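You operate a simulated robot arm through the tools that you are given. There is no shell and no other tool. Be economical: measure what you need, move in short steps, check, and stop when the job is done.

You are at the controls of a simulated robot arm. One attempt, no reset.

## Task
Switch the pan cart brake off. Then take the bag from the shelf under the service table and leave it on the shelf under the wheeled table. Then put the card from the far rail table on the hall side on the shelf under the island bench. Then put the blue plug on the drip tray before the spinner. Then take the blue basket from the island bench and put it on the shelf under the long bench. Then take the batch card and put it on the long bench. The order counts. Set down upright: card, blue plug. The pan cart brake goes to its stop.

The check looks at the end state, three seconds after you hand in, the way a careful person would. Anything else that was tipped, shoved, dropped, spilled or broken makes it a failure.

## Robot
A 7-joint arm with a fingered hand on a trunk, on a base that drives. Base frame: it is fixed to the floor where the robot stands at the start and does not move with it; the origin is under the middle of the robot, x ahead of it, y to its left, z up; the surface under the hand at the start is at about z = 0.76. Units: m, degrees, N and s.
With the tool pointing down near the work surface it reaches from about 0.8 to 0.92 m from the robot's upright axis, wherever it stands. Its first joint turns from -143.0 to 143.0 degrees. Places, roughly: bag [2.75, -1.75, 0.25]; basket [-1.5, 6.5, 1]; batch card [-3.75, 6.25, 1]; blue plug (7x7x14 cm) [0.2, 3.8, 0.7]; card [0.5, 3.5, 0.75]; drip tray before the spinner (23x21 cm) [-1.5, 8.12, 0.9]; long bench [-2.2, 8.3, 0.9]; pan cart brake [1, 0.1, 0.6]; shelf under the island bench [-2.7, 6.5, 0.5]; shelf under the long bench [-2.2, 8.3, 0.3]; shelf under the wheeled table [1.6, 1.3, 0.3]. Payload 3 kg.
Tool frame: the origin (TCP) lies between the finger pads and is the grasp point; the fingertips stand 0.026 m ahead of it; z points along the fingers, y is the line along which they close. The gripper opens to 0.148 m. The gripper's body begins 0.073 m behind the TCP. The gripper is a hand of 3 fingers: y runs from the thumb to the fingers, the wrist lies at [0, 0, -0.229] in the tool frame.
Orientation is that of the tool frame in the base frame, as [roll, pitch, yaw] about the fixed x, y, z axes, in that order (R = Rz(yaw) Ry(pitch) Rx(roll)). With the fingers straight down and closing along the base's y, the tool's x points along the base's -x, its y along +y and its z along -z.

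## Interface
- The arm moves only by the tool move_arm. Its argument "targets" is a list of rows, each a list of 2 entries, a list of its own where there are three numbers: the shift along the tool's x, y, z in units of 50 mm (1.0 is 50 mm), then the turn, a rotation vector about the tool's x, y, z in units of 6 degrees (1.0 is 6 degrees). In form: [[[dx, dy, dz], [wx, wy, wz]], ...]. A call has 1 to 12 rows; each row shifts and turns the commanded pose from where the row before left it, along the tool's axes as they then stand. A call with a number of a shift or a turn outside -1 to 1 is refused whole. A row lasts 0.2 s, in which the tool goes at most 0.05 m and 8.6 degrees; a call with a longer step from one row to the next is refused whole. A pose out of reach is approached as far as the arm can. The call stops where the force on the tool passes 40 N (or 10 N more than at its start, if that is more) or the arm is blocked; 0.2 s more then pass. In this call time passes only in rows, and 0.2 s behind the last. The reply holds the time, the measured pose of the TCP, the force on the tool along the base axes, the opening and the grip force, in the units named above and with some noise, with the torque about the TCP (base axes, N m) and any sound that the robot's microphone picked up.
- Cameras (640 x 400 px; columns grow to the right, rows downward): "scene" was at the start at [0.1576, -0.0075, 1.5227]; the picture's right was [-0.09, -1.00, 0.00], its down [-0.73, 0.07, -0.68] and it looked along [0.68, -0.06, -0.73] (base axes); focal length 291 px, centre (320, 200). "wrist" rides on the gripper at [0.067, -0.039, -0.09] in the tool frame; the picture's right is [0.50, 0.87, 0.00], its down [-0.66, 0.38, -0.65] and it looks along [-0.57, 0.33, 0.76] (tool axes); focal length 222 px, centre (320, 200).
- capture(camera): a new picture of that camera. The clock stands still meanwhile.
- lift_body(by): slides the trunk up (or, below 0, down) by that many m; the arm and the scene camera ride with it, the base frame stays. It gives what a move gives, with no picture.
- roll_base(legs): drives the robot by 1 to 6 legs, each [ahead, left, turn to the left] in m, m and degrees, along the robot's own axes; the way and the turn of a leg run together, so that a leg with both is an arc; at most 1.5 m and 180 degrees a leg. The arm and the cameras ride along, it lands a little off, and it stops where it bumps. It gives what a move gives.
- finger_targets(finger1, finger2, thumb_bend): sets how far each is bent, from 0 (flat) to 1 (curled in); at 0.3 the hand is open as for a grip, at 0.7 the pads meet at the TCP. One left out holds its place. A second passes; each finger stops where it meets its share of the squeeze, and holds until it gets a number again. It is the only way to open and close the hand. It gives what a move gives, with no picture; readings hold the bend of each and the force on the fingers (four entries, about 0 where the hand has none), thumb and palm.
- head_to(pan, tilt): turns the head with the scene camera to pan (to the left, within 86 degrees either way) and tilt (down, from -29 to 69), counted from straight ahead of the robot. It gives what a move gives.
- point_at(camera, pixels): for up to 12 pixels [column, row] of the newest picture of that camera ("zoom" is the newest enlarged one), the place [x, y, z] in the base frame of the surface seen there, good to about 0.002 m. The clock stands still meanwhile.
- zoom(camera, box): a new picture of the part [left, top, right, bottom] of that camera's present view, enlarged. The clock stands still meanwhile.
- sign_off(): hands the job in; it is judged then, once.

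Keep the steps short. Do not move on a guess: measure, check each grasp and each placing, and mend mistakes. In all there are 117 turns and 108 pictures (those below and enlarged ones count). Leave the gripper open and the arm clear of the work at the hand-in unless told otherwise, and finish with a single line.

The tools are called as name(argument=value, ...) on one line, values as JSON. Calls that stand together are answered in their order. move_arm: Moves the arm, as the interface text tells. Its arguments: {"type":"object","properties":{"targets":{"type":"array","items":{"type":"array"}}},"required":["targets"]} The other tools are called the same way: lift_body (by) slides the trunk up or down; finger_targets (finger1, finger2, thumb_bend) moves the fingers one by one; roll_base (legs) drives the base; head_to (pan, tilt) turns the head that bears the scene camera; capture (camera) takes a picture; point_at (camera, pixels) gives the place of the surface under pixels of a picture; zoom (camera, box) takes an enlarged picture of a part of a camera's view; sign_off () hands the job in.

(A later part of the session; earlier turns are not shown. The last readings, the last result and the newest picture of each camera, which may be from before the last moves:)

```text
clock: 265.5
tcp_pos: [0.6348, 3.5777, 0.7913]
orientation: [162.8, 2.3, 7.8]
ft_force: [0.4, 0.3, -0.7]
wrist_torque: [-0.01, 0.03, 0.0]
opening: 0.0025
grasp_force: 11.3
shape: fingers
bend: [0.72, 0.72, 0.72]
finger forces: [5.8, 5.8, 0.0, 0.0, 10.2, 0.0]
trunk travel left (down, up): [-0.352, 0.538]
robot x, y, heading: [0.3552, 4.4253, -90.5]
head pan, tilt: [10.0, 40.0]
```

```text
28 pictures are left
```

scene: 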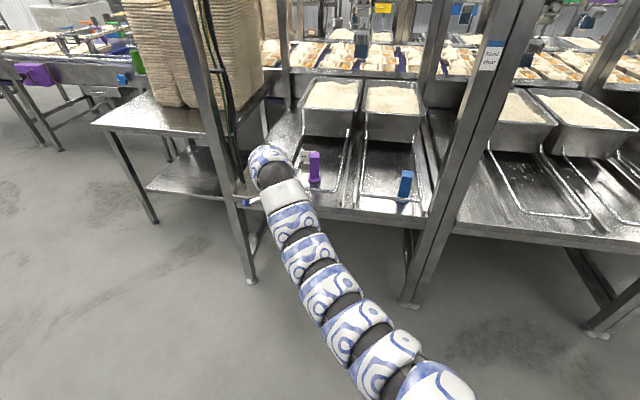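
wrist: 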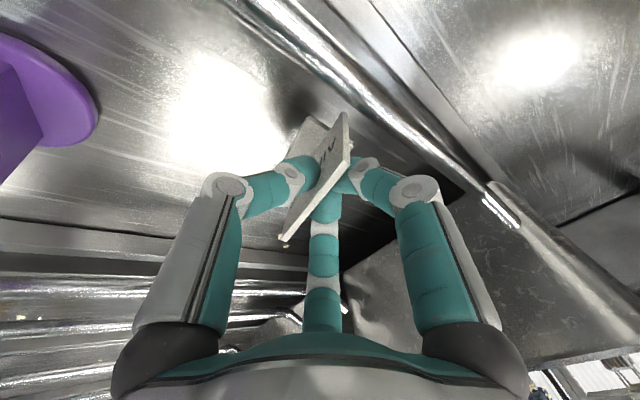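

Card is held (10 N). I lift 0.16, back out, turn to face −x and move near the island bench end to look.

lift_body(by=0.16)

roll_base(legs=[[-0.7, 0, 0], [0, 0, -89.5], [0, -1.4, 0]])

head_to(pan=0, tilt=25)

capture(camera="scene")

```text
clock: 267.4
tcp_pos: [0.635, 3.5769, 0.9496]
orientation: [162.8, 2.1, 7.7]
ft_force: [0.6, -0.2, -1.1]
wrist_torque: [0.0, -0.01, -0.02]
opening: 0.0025
grasp_force: 11.2
shape: fingers
bend: [0.72, 0.72, 0.72]
finger forces: [5.8, 5.8, 0.0, 0.0, 10.2, 0.0]
trunk travel left (down, up): [-0.512, 0.378]
robot x, y, heading: [0.3554, 4.4273, -90.4]
head pan, tilt: [10.0, 40.0]
```

```text
clock: 281.4
tcp_pos: [-0.5239, 6.1708, 0.9523]
orientation: [163.0, 2.1, -79.2]
ft_force: [-0.2, -0.3, -0.5]
wrist_torque: [-0.04, -0.02, 0.03]
opening: 0.002
grasp_force: 10.7
shape: fingers
bend: [0.72, 0.72, 0.72]
finger forces: [5.7, 5.8, 0.1, 0.1, 9.1, 0.0]
trunk travel left (down, up): [-0.512, 0.378]
robot x, y, heading: [0.3096, 6.497, -177.5]
head pan, tilt: [10.0, 40.0]
```

```text
clock: 282.2
tcp_pos: [-0.5227, 6.1713, 0.9518]
orientation: [162.9, 2.2, -79.1]
ft_force: [0.0, 0.7, -0.5]
wrist_torque: [-0.02, -0.02, 0.02]
opening: 0.0022
grasp_force: 10.2
shape: fingers
bend: [0.73, 0.72, 0.72]
finger forces: [5.7, 5.7, 0.0, 0.0, 9.2, 0.0]
trunk travel left (down, up): [-0.512, 0.378]
robot x, y, heading: [0.3113, 6.493, -177.0]
head pan, tilt: [0.0, 25.0]
```

```text
27 pictures are left
```

scene: 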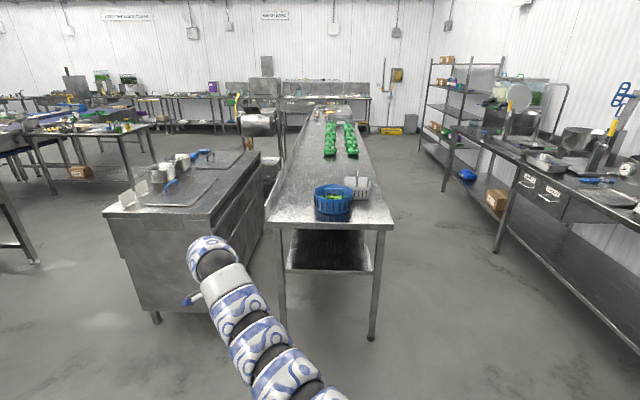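

Island bench end-on with the blue basket (335,200), shelf below; long bench at right. I measure.

point_at(camera="scene", pixels=[[268, 225], [392, 228], [283, 265], [376, 265], [330, 272], [330, 250], [330, 231], [335, 190], [335, 212], [318, 200], [353, 200], [370, 338]])

point_at(camera="scene", pixels=[[545, 160], [490, 195], [510, 215], [600, 195], [560, 250], [500, 250], [420, 180], [590, 160], [465, 175], [530, 180], [365, 188], [300, 240]])

zoom(camera="scene", box=[400, 70, 640, 270])

```text
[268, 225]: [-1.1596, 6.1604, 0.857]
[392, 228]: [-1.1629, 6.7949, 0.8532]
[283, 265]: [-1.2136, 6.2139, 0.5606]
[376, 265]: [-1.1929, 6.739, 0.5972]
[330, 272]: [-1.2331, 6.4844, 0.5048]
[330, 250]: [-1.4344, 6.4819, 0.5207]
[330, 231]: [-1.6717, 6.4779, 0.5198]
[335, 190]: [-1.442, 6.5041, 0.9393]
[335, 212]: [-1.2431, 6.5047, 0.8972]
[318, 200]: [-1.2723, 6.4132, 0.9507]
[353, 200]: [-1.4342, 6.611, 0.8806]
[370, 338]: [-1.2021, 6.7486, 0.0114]
```

```text
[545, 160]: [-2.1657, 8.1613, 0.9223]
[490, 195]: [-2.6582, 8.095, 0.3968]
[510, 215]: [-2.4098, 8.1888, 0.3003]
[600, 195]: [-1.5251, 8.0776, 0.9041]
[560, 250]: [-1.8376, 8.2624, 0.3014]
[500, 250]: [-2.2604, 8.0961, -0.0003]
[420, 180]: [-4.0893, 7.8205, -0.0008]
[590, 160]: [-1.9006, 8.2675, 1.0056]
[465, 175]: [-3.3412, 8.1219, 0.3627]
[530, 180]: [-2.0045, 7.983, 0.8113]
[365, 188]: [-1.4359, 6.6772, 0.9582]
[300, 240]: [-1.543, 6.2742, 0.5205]
```

```text
2.00 times, centred on (520, 170) of scene
```

zoom: 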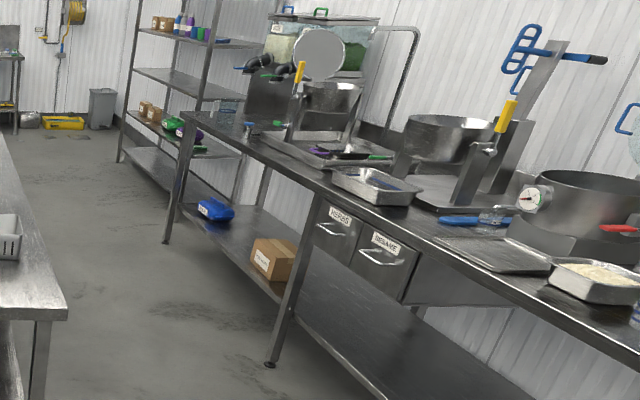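

Island end edge x=−1.16 (y 6.16–6.80), top z 0.88, shelf z 0.52 with edge x≈−1.23. To go under the top the hand must be flatter, so I will set the card on the bench's free corner (−1.24, 6.28), and regrip it edge-on. First I raise 60 mm and turn the card 81° about the vertical.

lift_body(by=0.07)

move_arm(targets=[[[0, 0, 0], [-0.037, 0.29, -0.95]], [[0, 0, 0], [-0.037, 0.29, -0.95]], [[0, 0, 0], [-0.037, 0.29, -0.95]], [[0, 0, 0], [-0.037, 0.29, -0.95]], [[0, 0, 0], [-0.037, 0.29, -0.95]], [[0, 0, 0], [-0.037, 0.29, -0.95]], [[0, 0, 0], [-0.037, 0.29, -0.95]], [[0, 0, 0], [-0.037, 0.29, -0.95]], [[0, 0, 0], [-0.037, 0.29, -0.95]], [[0, 0, 0], [-0.037, 0.29, -0.95]], [[0, 0, 0], [-0.037, 0.29, -0.95]], [[0, 0, 0], [-0.037, 0.29, -0.95]]])

roll_base(legs=[[0, 0, -3], [0.4, -0.06, 0]])

point_at(camera="scene", pixels=[[310, 224], [310, 226], [310, 228], [310, 230], [310, 232], [285, 205]])

```text
clock: 283.3
tcp_pos: [-0.5239, 6.1719, 1.0212]
orientation: [162.9, 2.2, -79.1]
ft_force: [0.1, 0.3, -0.7]
wrist_torque: [0.01, 0.0, 0.0]
opening: 0.0019
grasp_force: 10.1
shape: fingers
bend: [0.73, 0.72, 0.72]
finger forces: [5.9, 5.7, 0.0, 0.0, 9.2, 0.1]
trunk travel left (down, up): [-0.582, 0.308]
robot x, y, heading: [0.3078, 6.4999, -177.2]
head pan, tilt: [0.0, 25.0]
```

```text
clock: 285.9
tcp_pos: [-0.5247, 6.1721, 1.0211]
orientation: [163.1, 2.3, -7.4]
ft_force: [-1.0, -0.2, -1.0]
wrist_torque: [0.03, 0.02, 0.01]
opening: 0.002
grasp_force: 11.0
shape: fingers
bend: [0.73, 0.73, 0.72]
finger forces: [6.3, 6.0, 0.1, 0.0, 9.2, 0.0]
trunk travel left (down, up): [-0.582, 0.308]
robot x, y, heading: [0.3092, 6.4958, -177.3]
head pan, tilt: [0.0, 25.0]
```

```text
clock: 288.8
tcp_pos: [-0.9427, 6.277, 1.0212]
orientation: [163.2, 2.2, -10.4]
ft_force: [0.3, -0.1, 0.5]
wrist_torque: [0.01, -0.04, -0.02]
opening: 0.0022
grasp_force: 10.9
shape: fingers
bend: [0.73, 0.73, 0.72]
finger forces: [6.2, 6.1, 0.0, 0.0, 9.1, 0.0]
trunk travel left (down, up): [-0.582, 0.308]
robot x, y, heading: [-0.0952, 6.5581, 179.7]
head pan, tilt: [0.0, 25.0]
```

```text
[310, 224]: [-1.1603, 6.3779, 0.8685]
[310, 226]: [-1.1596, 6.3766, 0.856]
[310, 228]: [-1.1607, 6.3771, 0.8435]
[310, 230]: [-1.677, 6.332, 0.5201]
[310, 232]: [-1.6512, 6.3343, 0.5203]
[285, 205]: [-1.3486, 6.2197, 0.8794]
```

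Lip underside ≈0.84. I finish the rotation (10°), go ahead 0.29, and lower in steps onto the bench corner.

move_arm(targets=[[[0, 0, 0], [-0.037, 0.26, -0.84]], [[0, 0, 0], [-0.037, 0.26, -0.84]]])

roll_base(legs=[[0.295, 0, 0]])

lift_body(by=-0.06)

capture(camera="wrist")

```text
clock: 289.4
tcp_pos: [-0.943, 6.2767, 1.0229]
orientation: [163.0, 2.3, 0.1]
ft_force: [-0.3, 0.8, -0.4]
wrist_torque: [0.02, -0.03, -0.01]
opening: 0.002
grasp_force: 11.0
shape: fingers
bend: [0.73, 0.73, 0.72]
finger forces: [6.3, 6.2, 0.0, 0.1, 9.2, 0.1]
trunk travel left (down, up): [-0.582, 0.308]
robot x, y, heading: [-0.0969, 6.5585, 179.6]
head pan, tilt: [0.0, 25.0]
```

```text
clock: 291.5
tcp_pos: [-1.2411, 6.2821, 1.0213]
orientation: [163.2, 2.1, -0.2]
ft_force: [-0.3, 0.9, 0.5]
wrist_torque: [-0.03, 0.02, -0.04]
opening: 0.0018
grasp_force: 10.7
shape: fingers
bend: [0.73, 0.73, 0.72]
finger forces: [6.2, 6.2, 0.0, 0.0, 9.3, 0.0]
trunk travel left (down, up): [-0.582, 0.308]
robot x, y, heading: [-0.3919, 6.5604, 179.3]
head pan, tilt: [0.0, 25.0]
```

```text
clock: 292.5
tcp_pos: [-1.2407, 6.2815, 0.9633]
orientation: [163.2, 2.2, -0.1]
ft_force: [-0.3, -0.7, -0.9]
wrist_torque: [0.01, 0.0, -0.02]
opening: 0.0018
grasp_force: 11.2
shape: fingers
bend: [0.73, 0.73, 0.72]
finger forces: [6.4, 6.2, 0.0, 0.0, 9.3, 0.0]
trunk travel left (down, up): [-0.522, 0.368]
robot x, y, heading: [-0.3933, 6.5605, 179.5]
head pan, tilt: [0.0, 25.0]
```

```text
25 pictures are left
```

wrist: 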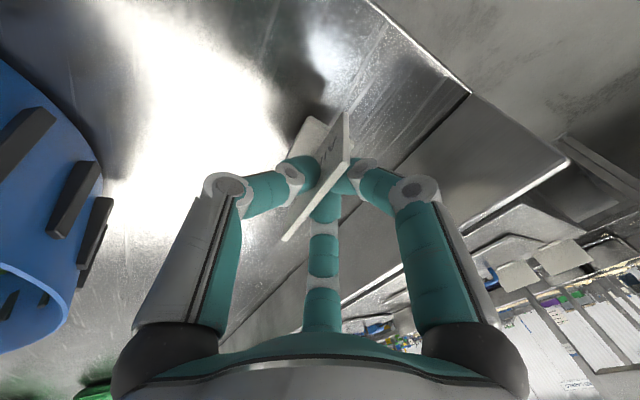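

The card is a little above the bench; the basket is clear to the side. I lower 11 mm, release gently, raise, and back away 0.12 to reorient.

lift_body(by=-0.011)

finger_targets(finger1=0.55, finger2=0.55, thumb_bend=0.58)

lift_body(by=0.15)

capture(camera="wrist")

```text
clock: 293.1
tcp_pos: [-1.242, 6.2822, 0.9508]
orientation: [163.1, 2.1, -0.2]
ft_force: [-0.6, -0.8, 0.1]
wrist_torque: [0.01, -0.03, -0.01]
opening: 0.002
grasp_force: 11.7
shape: fingers
bend: [0.73, 0.73, 0.72]
finger forces: [6.7, 6.8, 0.1, 0.1, 9.4, 0.1]
trunk travel left (down, up): [-0.511, 0.379]
robot x, y, heading: [-0.3929, 6.5611, 179.1]
head pan, tilt: [0.0, 25.0]
```

```text
clock: 294.1
tcp_pos: [-1.2406, 6.2818, 0.951]
orientation: [163.1, 2.3, -0.3]
ft_force: [-0.3, 0.2, -0.1]
wrist_torque: [-0.01, -0.05, -0.01]
opening: 0.0419
grasp_force: 0.1
shape: fingers
bend: [0.55, 0.55, 0.57]
finger forces: [0.0, 0.1, 0.0, 0.0, 0.0, 0.0]
trunk travel left (down, up): [-0.511, 0.379]
robot x, y, heading: [-0.3955, 6.5601, 179.4]
head pan, tilt: [0.0, 25.0]
```

```text
clock: 295.8
tcp_pos: [-1.2409, 6.2817, 1.1007]
orientation: [163.1, 2.2, -0.2]
ft_force: [-0.1, 0.1, -0.2]
wrist_torque: [0.01, 0.01, -0.02]
opening: 0.0423
grasp_force: 0.0
shape: fingers
bend: [0.55, 0.55, 0.57]
finger forces: [0.0, 0.1, 0.0, 0.1, 0.1, 0.0]
trunk travel left (down, up): [-0.661, 0.229]
robot x, y, heading: [-0.3927, 6.5629, 179.4]
head pan, tilt: [0.0, 25.0]
```

```text
24 pictures are left
```

wrist: 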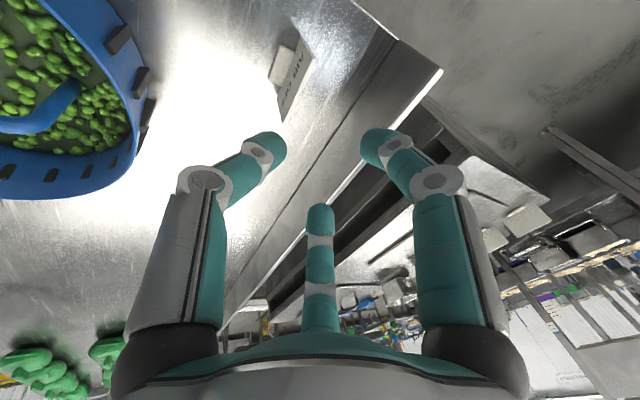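

The card stands on the corner. I back 0.13 and reorient: closing axis level along y, tool tilted ~57° toward −x.

roll_base(legs=[[-0.13, 0, 0]])

move_arm(targets=[[[0, 0, 0], [0.95, 0, 0]], [[0, 0, 0], [0.95, 0, 0]], [[0, 0, 0], [0.95, -0.3, 0]], [[0, 0, 0], [0, -1, 0]], [[0, 0, 0], [0, -1, 0]], [[0, 0, 0], [0, -1, 0]], [[0, 0, 0], [0, -1, 0]], [[0, 0, 0], [0, -1, 0]], [[0, 0, 0], [0, -1, 0]], [[0, 0, 0], [0, -1, 0]], [[0, 0, 0], [0, -1, 0]], [[0, 0, 0], [0, -1, 0]]])

head_to(pan=12, tilt=42)

capture(camera="scene")

```text
clock: 297.1
tcp_pos: [-1.1056, 6.2792, 1.1007]
orientation: [163.2, 2.3, -0.1]
ft_force: [-0.3, 0.1, 0.7]
wrist_torque: [0.03, 0.05, -0.02]
opening: 0.042
grasp_force: 0.1
shape: fingers
bend: [0.55, 0.55, 0.57]
finger forces: [0.0, 0.0, 0.0, 0.1, 0.0, 0.1]
trunk travel left (down, up): [-0.661, 0.229]
robot x, y, heading: [-0.2563, 6.5607, 179.6]
head pan, tilt: [0.0, 25.0]
```

```text
clock: 299.7
tcp_pos: [-1.1218, 6.2616, 1.0902]
orientation: [-179.6, 58.1, 0.1]
ft_force: [-0.1, -0.2, -0.4]
wrist_torque: [0.01, 0.05, 0.02]
opening: 0.0425
grasp_force: 0.1
shape: fingers
bend: [0.55, 0.55, 0.57]
finger forces: [0.0, 0.0, 0.1, 0.0, 0.1, 0.0]
out of reach, approached as far as the arm can: row 2, 9, 10, 11, 12
trunk travel left (down, up): [-0.661, 0.229]
robot x, y, heading: [-0.2597, 6.5595, 179.5]
head pan, tilt: [0.0, 25.0]
```

```text
clock: 300.5
tcp_pos: [-1.1216, 6.2598, 1.091]
orientation: [-179.6, 58.0, 0.0]
ft_force: [0.1, -0.5, -0.8]
wrist_torque: [-0.01, 0.02, 0.01]
opening: 0.0425
grasp_force: 0.1
shape: fingers
bend: [0.55, 0.55, 0.57]
finger forces: [0.0, 0.0, 0.1, 0.0, 0.0, 0.1]
trunk travel left (down, up): [-0.661, 0.229]
robot x, y, heading: [-0.2604, 6.5587, 179.7]
head pan, tilt: [12.0, 42.0]
```

```text
23 pictures are left
```

scene: 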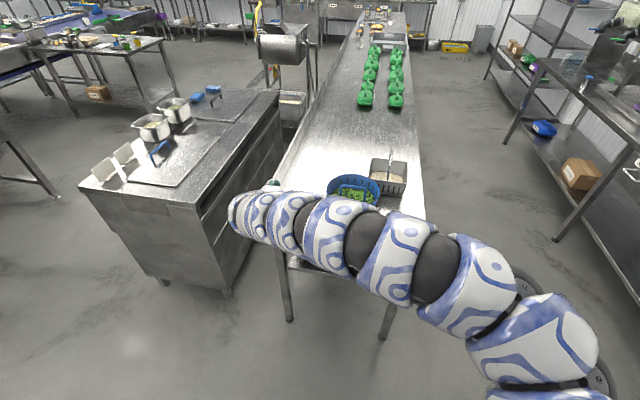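

Tilt 58°, level closing axis. I drive ahead 0.125 and right 0.021, lower 0.10 and check with the wrist camera.

roll_base(legs=[[0.125, -0.02, 0]])

lift_body(by=-0.08)

capture(camera="wrist")

```text
clock: 301.8
tcp_pos: [-1.2477, 6.2827, 1.0902]
orientation: [-179.5, 57.9, 0.0]
ft_force: [0.1, 0.1, -0.4]
wrist_torque: [0.0, 0.01, 0.01]
opening: 0.0424
grasp_force: 0.1
shape: fingers
bend: [0.55, 0.55, 0.57]
finger forces: [0.0, 0.1, 0.0, 0.0, 0.0, 0.1]
trunk travel left (down, up): [-0.661, 0.229]
robot x, y, heading: [-0.3865, 6.5819, 179.7]
head pan, tilt: [12.0, 42.0]
```

```text
clock: 302.9
tcp_pos: [-1.2482, 6.2829, 1.0105]
orientation: [-179.5, 57.9, 0.1]
ft_force: [-0.2, 0.8, 0.3]
wrist_torque: [-0.01, -0.01, 0.01]
opening: 0.0423
grasp_force: 0.0
shape: fingers
bend: [0.55, 0.55, 0.57]
finger forces: [0.1, 0.0, 0.1, 0.0, 0.1, 0.1]
trunk travel left (down, up): [-0.581, 0.309]
robot x, y, heading: [-0.3857, 6.5785, 179.3]
head pan, tilt: [12.0, 42.0]
```

```text
22 pictures are left
```

wrist: 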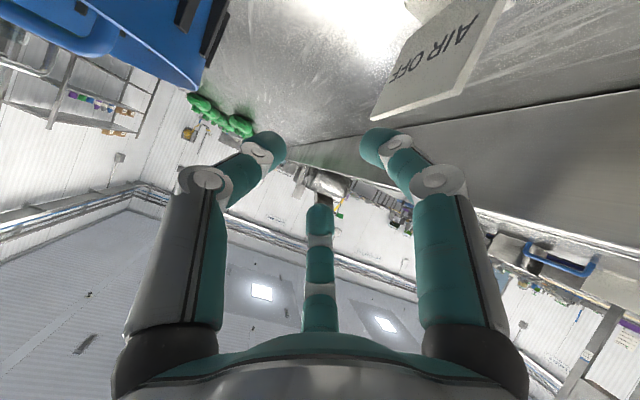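

point_at(camera="wrist", pixels=[[385, 110], [455, 85], [490, 20], [405, 45], [275, 145], [370, 135], [320, 210], [440, 60]])

```text
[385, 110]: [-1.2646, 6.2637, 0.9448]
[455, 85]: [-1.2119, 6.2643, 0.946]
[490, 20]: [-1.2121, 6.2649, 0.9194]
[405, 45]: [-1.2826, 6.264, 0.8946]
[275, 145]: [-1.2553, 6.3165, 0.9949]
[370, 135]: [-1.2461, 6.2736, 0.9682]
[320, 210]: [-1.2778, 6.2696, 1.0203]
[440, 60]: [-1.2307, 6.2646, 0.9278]
```

Card face is at y 6.264, centre x −1.247, top 0.946. I shift −23 mm in y (tool +y), lower 73 mm and close.

move_arm(targets=[[[0, 0.46, 0], [0, 0, 0]]])

lift_body(by=-0.073)

finger_targets(finger1=0.75, finger2=0.75, thumb_bend=0.75)

lift_body(by=0.03)

capture(camera="wrist")

```text
clock: 303.3
tcp_pos: [-1.2478, 6.2587, 1.0095]
orientation: [-179.6, 58.1, 0.0]
ft_force: [-0.3, -0.6, -0.2]
wrist_torque: [-0.01, -0.02, -0.01]
opening: 0.0425
grasp_force: 0.0
shape: fingers
bend: [0.55, 0.55, 0.57]
finger forces: [0.1, 0.0, 0.0, 0.0, 0.1, 0.0]
trunk travel left (down, up): [-0.581, 0.309]
robot x, y, heading: [-0.3843, 6.5804, 179.3]
head pan, tilt: [12.0, 42.0]
```

```text
clock: 304.4
tcp_pos: [-1.2467, 6.2584, 0.9387]
orientation: [-179.5, 58.1, 0.0]
ft_force: [-0.2, -0.5, 0.2]
wrist_torque: [0.0, -0.02, 0.01]
opening: 0.0424
grasp_force: 0.1
shape: fingers
bend: [0.55, 0.55, 0.57]
finger forces: [0.0, 0.0, 0.0, 0.0, 0.1, 0.0]
trunk travel left (down, up): [-0.508, 0.382]
robot x, y, heading: [-0.3848, 6.5789, 179.5]
head pan, tilt: [12.0, 42.0]
```

```text
clock: 305.4
tcp_pos: [-1.2476, 6.2579, 0.9373]
orientation: [-179.7, 58.1, 0.0]
ft_force: [-0.1, 0.1, 0.6]
wrist_torque: [-0.01, 0.01, -0.01]
opening: 0.0026
grasp_force: 10.7
shape: fingers
bend: [0.72, 0.72, 0.71]
finger forces: [6.0, 6.1, 0.1, 0.0, 9.7, 0.0]
trunk travel left (down, up): [-0.508, 0.382]
robot x, y, heading: [-0.3857, 6.5782, 179.6]
head pan, tilt: [12.0, 42.0]
```

```text
clock: 306.2
tcp_pos: [-1.2462, 6.2588, 0.9686]
orientation: [-179.5, 58.0, 0.0]
ft_force: [0.4, -0.2, -0.4]
wrist_torque: [-0.03, -0.01, -0.01]
opening: 0.0027
grasp_force: 10.9
shape: fingers
bend: [0.72, 0.72, 0.71]
finger forces: [6.0, 6.1, 0.0, 0.0, 9.9, 0.0]
trunk travel left (down, up): [-0.538, 0.352]
robot x, y, heading: [-0.3833, 6.5812, 179.5]
head pan, tilt: [12.0, 42.0]
```

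```text
21 pictures are left
```

wrist: 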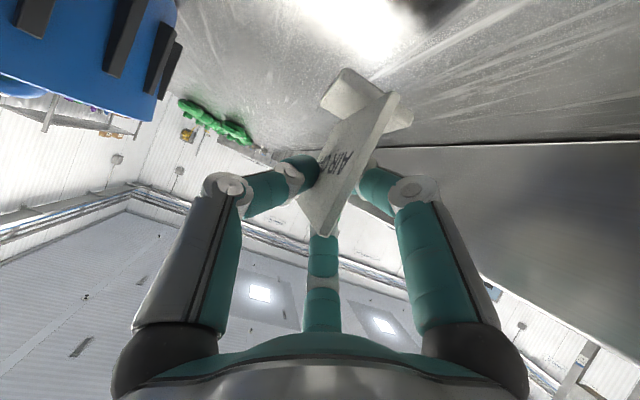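

Card gripped edge-on (bottom 57 mm below TCP). I back 0.27, shift right 0.19 to between the legs, lower 0.365, and look.

roll_base(legs=[[-0.28, 0, 0], [0, -0.19, 0]])

lift_body(by=-0.36)

capture(camera="scene")

```text
clock: 309.3
tcp_pos: [-0.9631, 6.4496, 0.9687]
orientation: [-179.7, 58.0, 0.1]
ft_force: [-0.6, -0.1, -0.2]
wrist_torque: [-0.02, 0.01, 0.04]
opening: 0.0026
grasp_force: 10.9
shape: fingers
bend: [0.72, 0.72, 0.71]
finger forces: [6.1, 6.2, 0.1, 0.0, 9.7, 0.0]
trunk travel left (down, up): [-0.538, 0.352]
robot x, y, heading: [-0.0999, 6.7715, 179.7]
head pan, tilt: [12.0, 42.0]
```

```text
clock: 312.8
tcp_pos: [-0.963, 6.4495, 0.6074]
orientation: [-179.6, 58.0, 0.1]
ft_force: [0.2, -0.2, -0.5]
wrist_torque: [0.03, 0.0, -0.01]
opening: 0.0024
grasp_force: 11.3
shape: fingers
bend: [0.72, 0.72, 0.71]
finger forces: [6.2, 6.3, 0.0, 0.0, 9.8, 0.0]
trunk travel left (down, up): [-0.178, 0.712]
robot x, y, heading: [-0.1003, 6.7746, 179.5]
head pan, tilt: [12.0, 42.0]
```

```text
20 pictures are left
```

scene: 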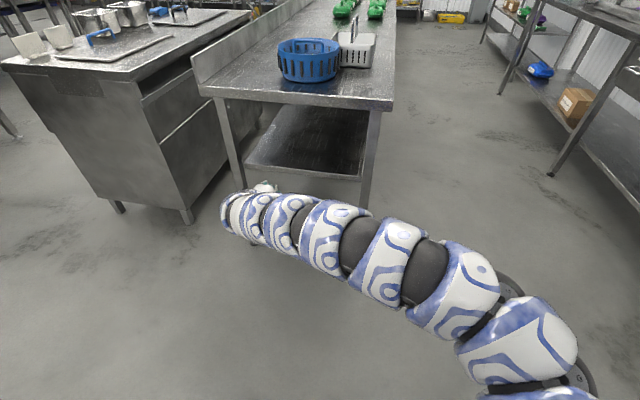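

point_at(camera="scene", pixels=[[228, 200], [250, 195], [290, 198], [330, 203], [400, 222], [360, 210], [300, 178], [345, 190], [235, 175], [372, 170], [265, 187], [440, 245]])

```text
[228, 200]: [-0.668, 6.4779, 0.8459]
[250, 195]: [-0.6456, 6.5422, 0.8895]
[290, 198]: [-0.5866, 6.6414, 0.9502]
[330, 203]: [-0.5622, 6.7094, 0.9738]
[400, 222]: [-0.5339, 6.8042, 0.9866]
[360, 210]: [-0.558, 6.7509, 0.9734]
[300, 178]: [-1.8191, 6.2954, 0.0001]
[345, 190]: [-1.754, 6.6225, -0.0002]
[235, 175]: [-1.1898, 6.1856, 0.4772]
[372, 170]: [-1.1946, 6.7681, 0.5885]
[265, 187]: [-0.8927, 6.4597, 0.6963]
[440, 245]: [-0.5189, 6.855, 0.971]
```

The high part of the arm stays outside the bench end. I advance 0.34, then lower 25 mm and then finely.

roll_base(legs=[[0.34, 0, 0]])

lift_body(by=-0.026)

capture(camera="wrist")

```text
clock: 315.1
tcp_pos: [-1.3021, 6.4527, 0.6079]
orientation: [-179.7, 58.0, 0.1]
ft_force: [-0.1, 0.7, -0.4]
wrist_torque: [0.03, 0.0, 0.02]
opening: 0.0025
grasp_force: 11.3
shape: fingers
bend: [0.72, 0.72, 0.71]
finger forces: [6.2, 6.3, 0.0, 0.1, 9.8, 0.0]
trunk travel left (down, up): [-0.178, 0.712]
robot x, y, heading: [-0.4415, 6.7744, 179.8]
head pan, tilt: [12.0, 42.0]
```

```text
clock: 315.8
tcp_pos: [-1.3018, 6.4513, 0.5827]
orientation: [-179.6, 57.9, 0.1]
ft_force: [0.8, -0.9, -0.4]
wrist_torque: [-0.04, 0.0, 0.0]
opening: 0.0024
grasp_force: 11.5
shape: fingers
bend: [0.72, 0.72, 0.71]
finger forces: [6.3, 6.3, 0.0, 0.0, 9.8, 0.1]
trunk travel left (down, up): [-0.152, 0.738]
robot x, y, heading: [-0.4395, 6.7696, 179.6]
head pan, tilt: [12.0, 42.0]
```

```text
19 pictures are left
```

wrist: 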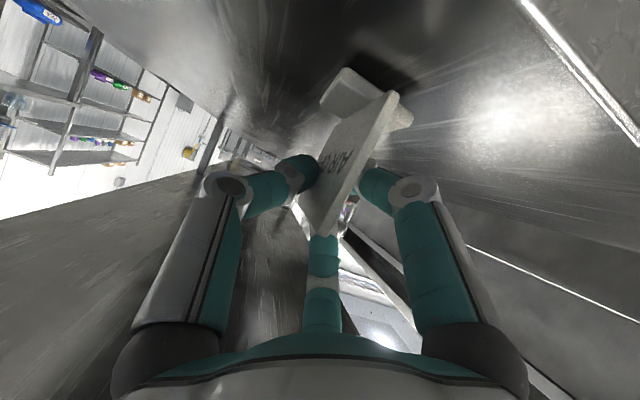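

The card is just above the shelf, well inside the edge. I lower 5 mm, release, back straight out and check.

lift_body(by=-0.005)

finger_targets(finger1=0.55, finger2=0.55, thumb_bend=0.57)

roll_base(legs=[[-0.3, 0, 0]])

capture(camera="wrist")

```text
clock: 316.3
tcp_pos: [-1.3032, 6.4515, 0.5783]
orientation: [-179.6, 58.0, 0.1]
ft_force: [0.9, 0.1, 0.0]
wrist_torque: [0.04, 0.02, -0.02]
opening: 0.0028
grasp_force: 11.2
shape: fingers
bend: [0.72, 0.72, 0.71]
finger forces: [6.3, 6.6, 0.0, 0.0, 9.9, 0.1]
trunk travel left (down, up): [-0.147, 0.743]
robot x, y, heading: [-0.4416, 6.7729, 179.8]
head pan, tilt: [12.0, 42.0]
```

```text
clock: 317.3
tcp_pos: [-1.3023, 6.4534, 0.5766]
orientation: [-179.6, 58.0, 0.0]
ft_force: [-0.1, -1.0, 0.3]
wrist_torque: [0.01, -0.03, -0.01]
opening: 0.0437
grasp_force: 0.0
shape: fingers
bend: [0.55, 0.55, 0.56]
finger forces: [0.0, 0.0, 0.1, 0.1, 0.0, 0.0]
trunk travel left (down, up): [-0.147, 0.743]
robot x, y, heading: [-0.4436, 6.7716, 179.7]
head pan, tilt: [12.0, 42.0]
```

```text
clock: 319.4
tcp_pos: [-1.0023, 6.4502, 0.5767]
orientation: [-179.5, 57.9, 0.1]
ft_force: [0.7, 0.1, -0.2]
wrist_torque: [-0.03, -0.01, -0.04]
opening: 0.0437
grasp_force: 0.1
shape: fingers
bend: [0.55, 0.55, 0.56]
finger forces: [0.0, 0.0, 0.1, 0.0, 0.0, 0.0]
trunk travel left (down, up): [-0.147, 0.743]
robot x, y, heading: [-0.1375, 6.7725, 179.5]
head pan, tilt: [12.0, 42.0]
```

```text
18 pictures are left
```

wrist: 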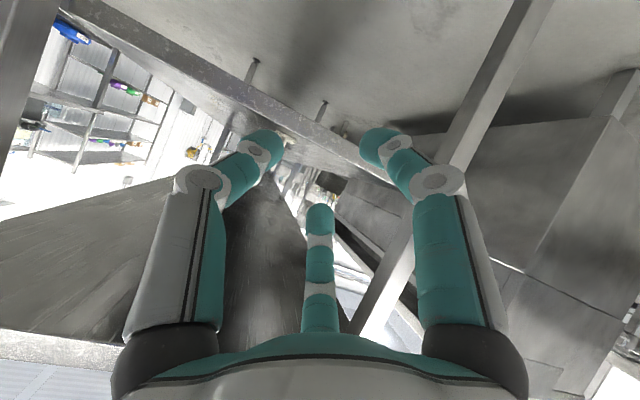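

point_at(camera="wrist", pixels=[[287, 137], [289, 146], [284, 132], [292, 152]])

zoom(camera="wrist", box=[250, 100, 370, 175])

```text
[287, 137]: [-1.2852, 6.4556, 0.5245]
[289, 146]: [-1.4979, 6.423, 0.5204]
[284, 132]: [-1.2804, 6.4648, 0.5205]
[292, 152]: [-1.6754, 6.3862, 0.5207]
```

```text
5.33 times, centred on (310, 138) of wrist
```

zoom: 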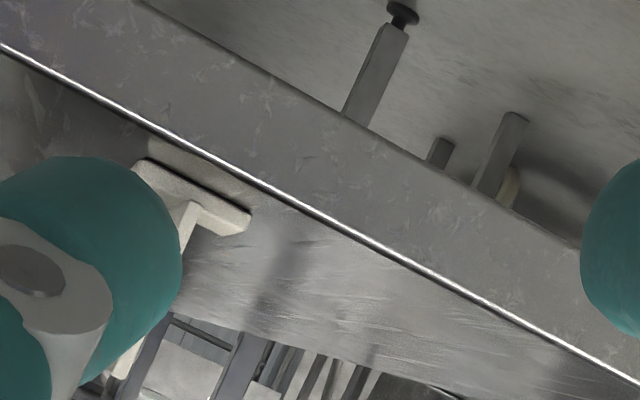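

The card stands upright on the island shelf. Next the blue plug at (0.165, 3.80). I raise, drive back toward the rail table with heading −125° (to keep off the frame post at x≈0.03), and set the tool vertical, fingers opened.

lift_body(by=0.38)

roll_base(legs=[[-0.5, 0, 0], [0, 1.4, 0], [0, 0, 55]])

move_arm(targets=[[[0, 0, 0], [0, 0.967, 0]], [[0, 0, 0], [0, 0.967, 0]], [[0, 0, 0], [0, 0.967, 0]], [[0, 0, 0], [0, 0.967, 0]], [[0, 0, 0], [0, 0.967, 0]], [[0, 0, 0], [0, 0.967, 0]], [[0, 0, 0], [0, 0.967, 0]], [[0, 0, 0], [0, 0.967, 0]], [[0, 0, 0], [0, 0.967, 0]], [[0, 0, 0], [0, 0.967, 0]]])

finger_targets(finger1=0.4, finger2=0.4, thumb_bend=0.4)

```text
clock: 323.0
tcp_pos: [-1.0019, 6.45, 0.9564]
orientation: [-179.6, 58.1, 0.1]
ft_force: [-0.1, 0.1, -0.4]
wrist_torque: [0.03, -0.02, 0.0]
opening: 0.0436
grasp_force: 0.0
shape: fingers
bend: [0.55, 0.55, 0.56]
finger forces: [0.0, 0.0, 0.0, 0.0, 0.1, 0.0]
trunk travel left (down, up): [-0.527, 0.363]
robot x, y, heading: [-0.1375, 6.7696, 179.5]
head pan, tilt: [12.0, 42.0]
```

```text
clock: 335.0
tcp_pos: [0.157, 4.4798, 0.956]
orientation: [-179.5, 58.1, 56.1]
ft_force: [-0.9, -0.8, 0.0]
wrist_torque: [0.0, -0.01, -0.02]
opening: 0.0437
grasp_force: 0.1
shape: fingers
bend: [0.55, 0.55, 0.56]
finger forces: [0.0, 0.0, 0.0, 0.0, 0.1, 0.0]
trunk travel left (down, up): [-0.527, 0.363]
robot x, y, heading: [0.3738, 5.3746, -124.6]
head pan, tilt: [12.0, 42.0]
```

```text
clock: 337.2
tcp_pos: [0.1633, 4.5193, 0.9567]
orientation: [-179.8, 8.7, 55.8]
ft_force: [0.3, -0.1, 0.0]
wrist_torque: [-0.02, 0.0, 0.02]
opening: 0.0443
grasp_force: 0.1
shape: fingers
bend: [0.55, 0.55, 0.56]
finger forces: [0.1, 0.0, 0.0, 0.0, 0.1, 0.1]
out of reach, approached as far as the arm can: row 8, 9, 10
trunk travel left (down, up): [-0.527, 0.363]
robot x, y, heading: [0.3724, 5.3731, -124.5]
head pan, tilt: [12.0, 42.0]
```

```text
clock: 338.2
tcp_pos: [0.1614, 4.5198, 0.9582]
orientation: [-179.8, 8.8, 55.8]
ft_force: [-0.4, -0.6, 0.3]
wrist_torque: [-0.03, 0.02, -0.01]
opening: 0.0947
grasp_force: 0.1
shape: fingers
bend: [0.4, 0.4, 0.4]
finger forces: [0.0, 0.0, 0.0, 0.0, 0.0, 0.0]
trunk travel left (down, up): [-0.527, 0.363]
robot x, y, heading: [0.3736, 5.3735, -124.5]
head pan, tilt: [12.0, 42.0]
```

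Tilt is 8.7°, fine. I drive so the hand is above the plug (tips 0.93, plug top ≈0.84) and look down.

roll_base(legs=[[0.591, 0.411, 0]])

capture(camera="wrist")

```text
clock: 342.1
tcp_pos: [0.1722, 3.8164, 0.9572]
orientation: [-179.9, 8.7, 55.7]
ft_force: [-0.6, -0.7, 0.0]
wrist_torque: [0.0, 0.04, -0.01]
opening: 0.0946
grasp_force: 0.2
shape: fingers
bend: [0.4, 0.4, 0.4]
finger forces: [0.0, 0.0, 0.1, 0.0, 0.1, 0.0]
trunk travel left (down, up): [-0.527, 0.363]
robot x, y, heading: [0.3846, 4.6671, -124.5]
head pan, tilt: [12.0, 42.0]
```

```text
16 pictures are left
```

wrist: 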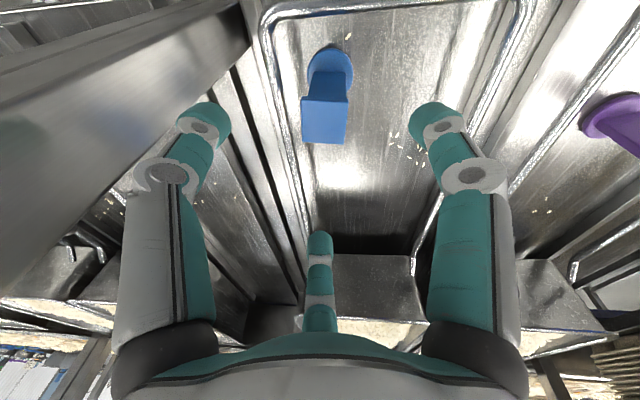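

point_at(camera="wrist", pixels=[[306, 100], [345, 105], [323, 140], [305, 138], [345, 140], [325, 118], [330, 60], [285, 150], [203, 115], [435, 115], [320, 240], [245, 40]])

```text
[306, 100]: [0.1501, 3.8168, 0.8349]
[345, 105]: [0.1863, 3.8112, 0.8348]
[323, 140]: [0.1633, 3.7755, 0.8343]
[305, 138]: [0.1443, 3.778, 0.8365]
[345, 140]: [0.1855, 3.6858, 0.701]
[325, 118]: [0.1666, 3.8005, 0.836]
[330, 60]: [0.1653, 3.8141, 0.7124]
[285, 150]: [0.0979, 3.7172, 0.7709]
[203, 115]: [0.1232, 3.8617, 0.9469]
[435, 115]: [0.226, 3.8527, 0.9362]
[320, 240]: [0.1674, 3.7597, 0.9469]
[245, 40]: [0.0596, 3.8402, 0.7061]
```

Plug top centre is (0.165, 3.795, 0.836); TCP is at (0.172, 3.816). I correct by (−7, −21) mm, lower 0.149 and close gently around the head.

move_arm(targets=[[[-0.42, 0.12, 0.064], [0, 0, 0]]])

lift_body(by=-0.149)

finger_targets(finger1=0.7, finger2=0.7, thumb_bend=0.7)

capture(camera="wrist")

```text
clock: 342.5
tcp_pos: [0.1673, 3.8062, 0.9576]
orientation: [-179.8, 8.8, 55.4]
ft_force: [-0.2, 1.0, 0.2]
wrist_torque: [0.0, 0.01, 0.01]
opening: 0.0951
grasp_force: 0.1
shape: fingers
bend: [0.4, 0.4, 0.4]
finger forces: [0.0, 0.1, 0.0, 0.1, 0.0, 0.0]
out of reach, approached as far as the arm can: row 1
trunk travel left (down, up): [-0.527, 0.363]
robot x, y, heading: [0.3797, 4.668, -124.7]
head pan, tilt: [12.0, 42.0]
```

```text
clock: 344.2
tcp_pos: [0.168, 3.8064, 0.8078]
orientation: [-179.9, 8.6, 55.6]
ft_force: [0.4, 1.2, -1.0]
wrist_torque: [0.0, -0.03, 0.02]
opening: 0.0951
grasp_force: 0.0
shape: fingers
bend: [0.4, 0.4, 0.4]
finger forces: [0.1, 0.1, 0.1, 0.0, 0.0, 0.1]
trunk travel left (down, up): [-0.378, 0.512]
robot x, y, heading: [0.388, 4.6714, -124.9]
head pan, tilt: [12.0, 42.0]
```

```text
clock: 345.2
tcp_pos: [0.1686, 3.8057, 0.8074]
orientation: [-179.8, 8.6, 55.7]
ft_force: [0.2, -0.1, 0.1]
wrist_torque: [0.03, -0.03, 0.0]
opening: 0.0078
grasp_force: 6.5
shape: fingers
bend: [0.67, 0.64, 0.68]
finger forces: [2.0, 6.4, 0.0, 0.1, 4.9, 0.1]
trunk travel left (down, up): [-0.378, 0.512]
robot x, y, heading: [0.3833, 4.6713, -124.6]
head pan, tilt: [12.0, 42.0]
```

```text
15 pictures are left
```

wrist: 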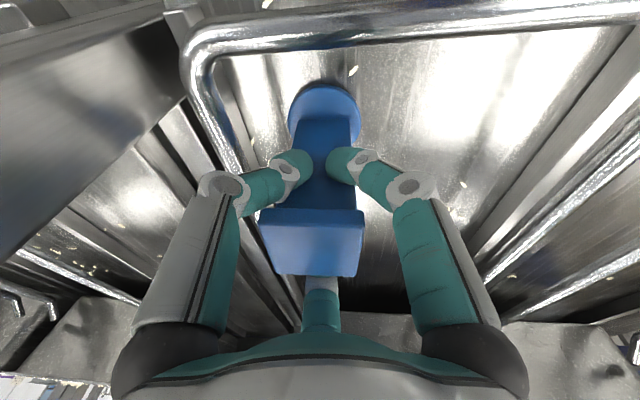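

The three fingers hold the post under its head. I firm the grip and lift 0.17.

finger_targets(finger1=0.8, finger2=0.75, thumb_bend=0.8)

lift_body(by=0.17)

roll_base(legs=[[-0.6, -0.42, 0]])

capture(camera="wrist")

```text
clock: 346.2
tcp_pos: [0.1679, 3.806, 0.8056]
orientation: [-179.7, 8.7, 55.8]
ft_force: [0.1, -0.3, 0.0]
wrist_torque: [0.04, 0.01, 0.03]
opening: 0.0001
grasp_force: 15.2
shape: fingers
bend: [0.74, 0.62, 0.72]
finger forces: [7.7, 11.4, 0.0, 0.0, 11.2, 0.0]
trunk travel left (down, up): [-0.378, 0.512]
robot x, y, heading: [0.3856, 4.6711, -124.7]
head pan, tilt: [12.0, 42.0]
```

```text
clock: 348.1
tcp_pos: [0.1683, 3.8069, 0.977]
orientation: [-179.8, 8.7, 55.7]
ft_force: [-0.3, -0.3, -2.4]
wrist_torque: [0.02, 0.02, -0.01]
opening: 0.0
grasp_force: 11.1
shape: fingers
bend: [0.74, 0.62, 0.72]
finger forces: [0.0, 11.5, 0.1, 0.0, 11.5, 0.1]
trunk travel left (down, up): [-0.548, 0.342]
robot x, y, heading: [0.3865, 4.6682, -124.5]
head pan, tilt: [12.0, 42.0]
```

```text
clock: 352.1
tcp_pos: [0.1632, 4.5357, 0.9764]
orientation: [-179.8, 8.6, 55.6]
ft_force: [-0.1, 0.6, -2.2]
wrist_torque: [0.02, -0.03, 0.02]
opening: 0.0
grasp_force: 11.6
shape: fingers
bend: [0.74, 0.62, 0.72]
finger forces: [0.0, 11.6, 0.0, 0.0, 11.5, 0.0]
trunk travel left (down, up): [-0.548, 0.342]
robot x, y, heading: [0.38, 5.4004, -124.7]
head pan, tilt: [12.0, 42.0]
```

```text
14 pictures are left
```

wrist: 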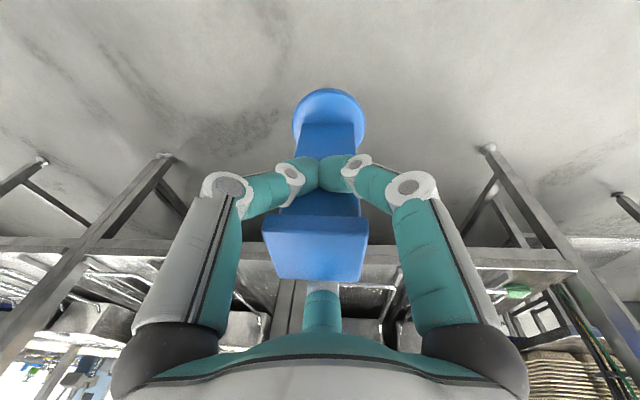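

The plug is held upright (base ≈0.106 below TCP). I raise it, turn to heading 180, go along the aisle between island and long bench, then turn right to face the drip tray.

lift_body(by=0.23)

roll_base(legs=[[0, 0, -55.3], [0, -0.95, 0], [0, -0.9, 0], [0.8, 0, 0], [0.76, 0, 0]])

roll_base(legs=[[0, 0, -90]])

head_to(pan=15, tilt=48)

capture(camera="scene")

```text
clock: 354.5
tcp_pos: [0.1639, 4.5347, 1.2069]
orientation: [-179.8, 8.7, 55.6]
ft_force: [0.4, 0.4, -2.1]
wrist_torque: [0.04, 0.0, -0.01]
opening: 0.0
grasp_force: 11.7
shape: fingers
bend: [0.74, 0.62, 0.72]
finger forces: [0.1, 11.6, 0.0, 0.1, 11.8, 0.0]
trunk travel left (down, up): [-0.778, 0.112]
robot x, y, heading: [0.3805, 5.4012, -124.5]
head pan, tilt: [12.0, 42.0]
```

```text
clock: 373.9
tcp_pos: [-2.0349, 6.854, 1.208]
orientation: [-179.8, 8.6, 2.8]
ft_force: [0.2, 0.0, -2.5]
wrist_torque: [-0.03, -0.03, 0.0]
opening: 0.0001
grasp_force: 11.9
shape: fingers
bend: [0.74, 0.62, 0.73]
finger forces: [0.1, 10.9, 0.1, 0.0, 12.5, 0.1]
trunk travel left (down, up): [-0.778, 0.112]
robot x, y, heading: [-1.2204, 7.2036, -177.2]
head pan, tilt: [12.0, 42.0]
```

```text
clock: 378.1
tcp_pos: [-1.5531, 8.0267, 1.2075]
orientation: [-179.9, 8.6, -88.1]
ft_force: [-0.2, 0.1, -2.0]
wrist_torque: [-0.01, 0.0, -0.01]
opening: 0.0
grasp_force: 4.9
shape: fingers
bend: [0.74, 0.62, 0.73]
finger forces: [0.1, 9.5, 0.1, 0.1, 0.0, 0.1]
trunk travel left (down, up): [-0.778, 0.112]
robot x, y, heading: [-1.2165, 7.2038, 91.8]
head pan, tilt: [12.0, 42.0]
```

```text
clock: 378.8
tcp_pos: [-1.5527, 8.0267, 1.2068]
orientation: [-179.8, 8.7, -88.1]
ft_force: [0.3, -0.1, -2.1]
wrist_torque: [-0.04, 0.01, -0.01]
opening: 0.0002
grasp_force: 4.5
shape: fingers
bend: [0.74, 0.62, 0.73]
finger forces: [0.1, 9.6, 0.0, 0.0, 0.1, 0.0]
trunk travel left (down, up): [-0.778, 0.112]
robot x, y, heading: [-1.2132, 7.2013, 91.8]
head pan, tilt: [15.0, 48.0]
```

```text
13 pictures are left
```

scene: 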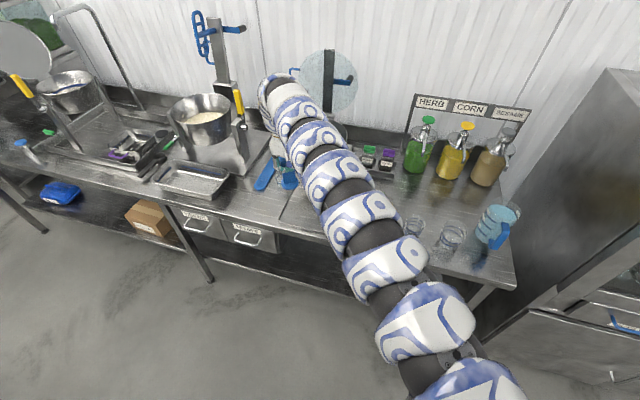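

The plug is still held (2 N) but the thumb's force dropped. I check with the wrist camera.

capture(camera="wrist")

```text
12 pictures are left
```

wrist: 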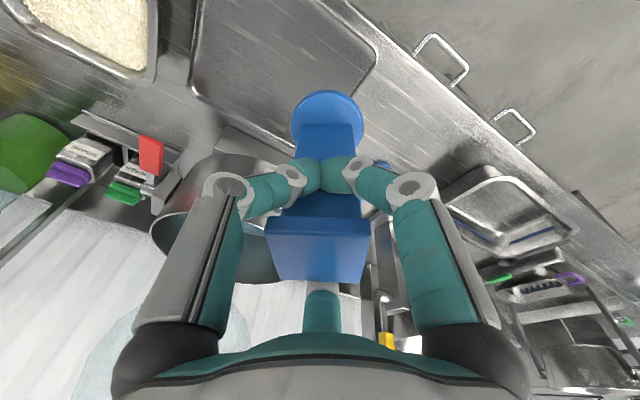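

The head hangs caged on thumb and finger 1 with finger 2 behind: stable. The tray lies below at (290,65). I measure it and the plug's base.

point_at(camera="wrist", pixels=[[193, 85], [225, 10], [360, 45], [285, 65], [240, 120], [328, 93], [300, 120], [360, 125], [320, 235], [300, 270], [350, 270], [190, 200]])

```text
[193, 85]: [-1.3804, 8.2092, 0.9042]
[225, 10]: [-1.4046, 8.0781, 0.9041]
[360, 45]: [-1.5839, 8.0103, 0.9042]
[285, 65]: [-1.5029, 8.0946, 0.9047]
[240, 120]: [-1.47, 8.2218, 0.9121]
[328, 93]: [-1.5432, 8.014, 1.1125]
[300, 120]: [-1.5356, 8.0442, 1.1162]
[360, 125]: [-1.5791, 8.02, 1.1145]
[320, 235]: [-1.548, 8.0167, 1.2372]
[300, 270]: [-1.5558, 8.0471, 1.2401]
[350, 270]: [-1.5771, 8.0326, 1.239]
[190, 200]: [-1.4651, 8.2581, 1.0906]
```

Tray spans x −1.385..−1.615, y 8.015..8.225 at z 0.904; the plug's base (bottom ≈1.10) is at (−1.556, 8.04). I move +55 mm x, +60 mm y and lower 0.18.

roll_base(legs=[[0.058, -0.057, 0]])

lift_body(by=-0.18)

capture(camera="wrist")

```text
clock: 379.9
tcp_pos: [-1.4968, 8.088, 1.208]
orientation: [-179.8, 8.5, -88.0]
ft_force: [0.5, 0.9, -1.8]
wrist_torque: [-0.02, 0.03, 0.03]
opening: 0.0002
grasp_force: 5.1
shape: fingers
bend: [0.74, 0.62, 0.73]
finger forces: [0.1, 9.6, 0.0, 0.0, 0.1, 0.1]
trunk travel left (down, up): [-0.778, 0.112]
robot x, y, heading: [-1.1612, 7.2632, 91.9]
head pan, tilt: [15.0, 48.0]
```

```text
clock: 381.9
tcp_pos: [-1.4972, 8.0864, 1.0272]
orientation: [-179.8, 8.8, -87.9]
ft_force: [0.0, -0.7, -2.1]
wrist_torque: [0.03, -0.01, 0.01]
opening: 0.0001
grasp_force: 5.3
shape: fingers
bend: [0.74, 0.62, 0.73]
finger forces: [0.0, 9.5, 0.0, 0.1, 0.1, 0.0]
trunk travel left (down, up): [-0.598, 0.292]
robot x, y, heading: [-1.1592, 7.2597, 91.7]
head pan, tilt: [15.0, 48.0]
```

```text
11 pictures are left
```

wrist: 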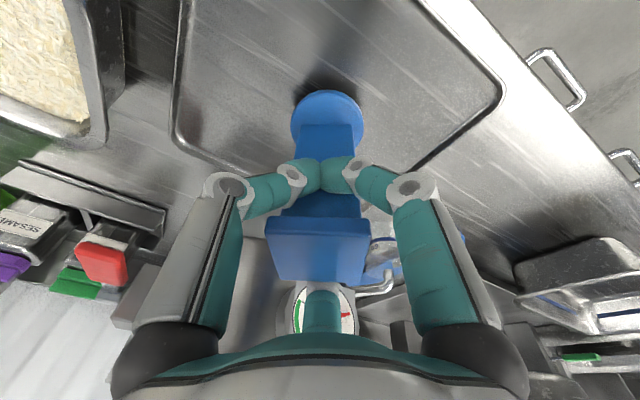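

Over the tray. I check the gauge's distance behind finger 2, then lower 17 mm watching the force.

point_at(camera="wrist", pixels=[[298, 315], [345, 315], [320, 300], [328, 95], [370, 280]])

lift_body(by=-0.017)

```text
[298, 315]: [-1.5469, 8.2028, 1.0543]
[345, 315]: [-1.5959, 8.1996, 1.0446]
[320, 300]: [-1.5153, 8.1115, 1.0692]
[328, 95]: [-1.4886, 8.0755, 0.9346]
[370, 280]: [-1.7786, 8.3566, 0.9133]
```

```text
clock: 382.5
tcp_pos: [-1.4969, 8.0869, 1.0096]
orientation: [-179.8, 8.6, -88.1]
ft_force: [0.2, 0.9, 0.0]
wrist_torque: [-0.02, -0.03, -0.01]
opening: 0.0003
grasp_force: 5.1
shape: fingers
bend: [0.74, 0.62, 0.73]
finger forces: [0.1, 10.3, 0.0, 0.1, 0.0, 0.1]
trunk travel left (down, up): [-0.581, 0.309]
robot x, y, heading: [-1.1581, 7.2653, 92.0]
head pan, tilt: [15.0, 48.0]
```

The tray now carries the plug (0 N). I open the fingers moderately (gauge is 5 cm away), raise, back off and verify.

finger_targets(finger1=0.43, finger2=0.43, thumb_bend=0.43)

lift_body(by=0.2)

roll_base(legs=[[-0.06, 0, 0]])

capture(camera="wrist")

```text
clock: 383.5
tcp_pos: [-1.4962, 8.086, 1.0093]
orientation: [-179.7, 8.6, -88.0]
ft_force: [-0.4, -0.4, -0.2]
wrist_torque: [0.04, 0.0, 0.0]
opening: 0.0849
grasp_force: 0.1
shape: fingers
bend: [0.43, 0.43, 0.43]
finger forces: [0.1, 0.1, 0.1, 0.1, 0.0, 0.0]
trunk travel left (down, up): [-0.581, 0.309]
robot x, y, heading: [-1.155, 7.2613, 91.9]
head pan, tilt: [15.0, 48.0]
```

```text
clock: 385.7
tcp_pos: [-1.4976, 8.0859, 1.209]
orientation: [-179.8, 8.8, -88.1]
ft_force: [-0.4, 0.7, 0.2]
wrist_torque: [0.01, -0.01, 0.01]
opening: 0.0847
grasp_force: 0.0
shape: fingers
bend: [0.43, 0.43, 0.43]
finger forces: [0.0, 0.0, 0.0, 0.1, 0.0, 0.1]
trunk travel left (down, up): [-0.781, 0.109]
robot x, y, heading: [-1.1596, 7.2618, 91.9]
head pan, tilt: [15.0, 48.0]
```

```text
clock: 386.6
tcp_pos: [-1.4964, 8.023, 1.2098]
orientation: [-179.8, 8.7, -87.8]
ft_force: [0.1, 0.0, -0.8]
wrist_torque: [0.0, -0.01, 0.01]
opening: 0.0849
grasp_force: 0.1
shape: fingers
bend: [0.43, 0.43, 0.43]
finger forces: [0.0, 0.0, 0.0, 0.0, 0.0, 0.0]
trunk travel left (down, up): [-0.781, 0.109]
robot x, y, heading: [-1.156, 7.2039, 92.1]
head pan, tilt: [15.0, 48.0]
```

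```text
10 pictures are left
```

wrist: 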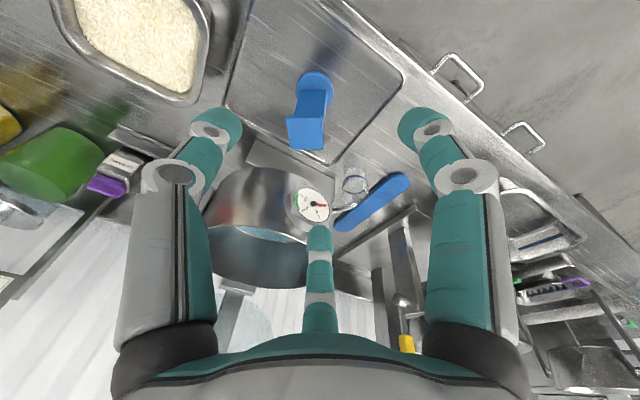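

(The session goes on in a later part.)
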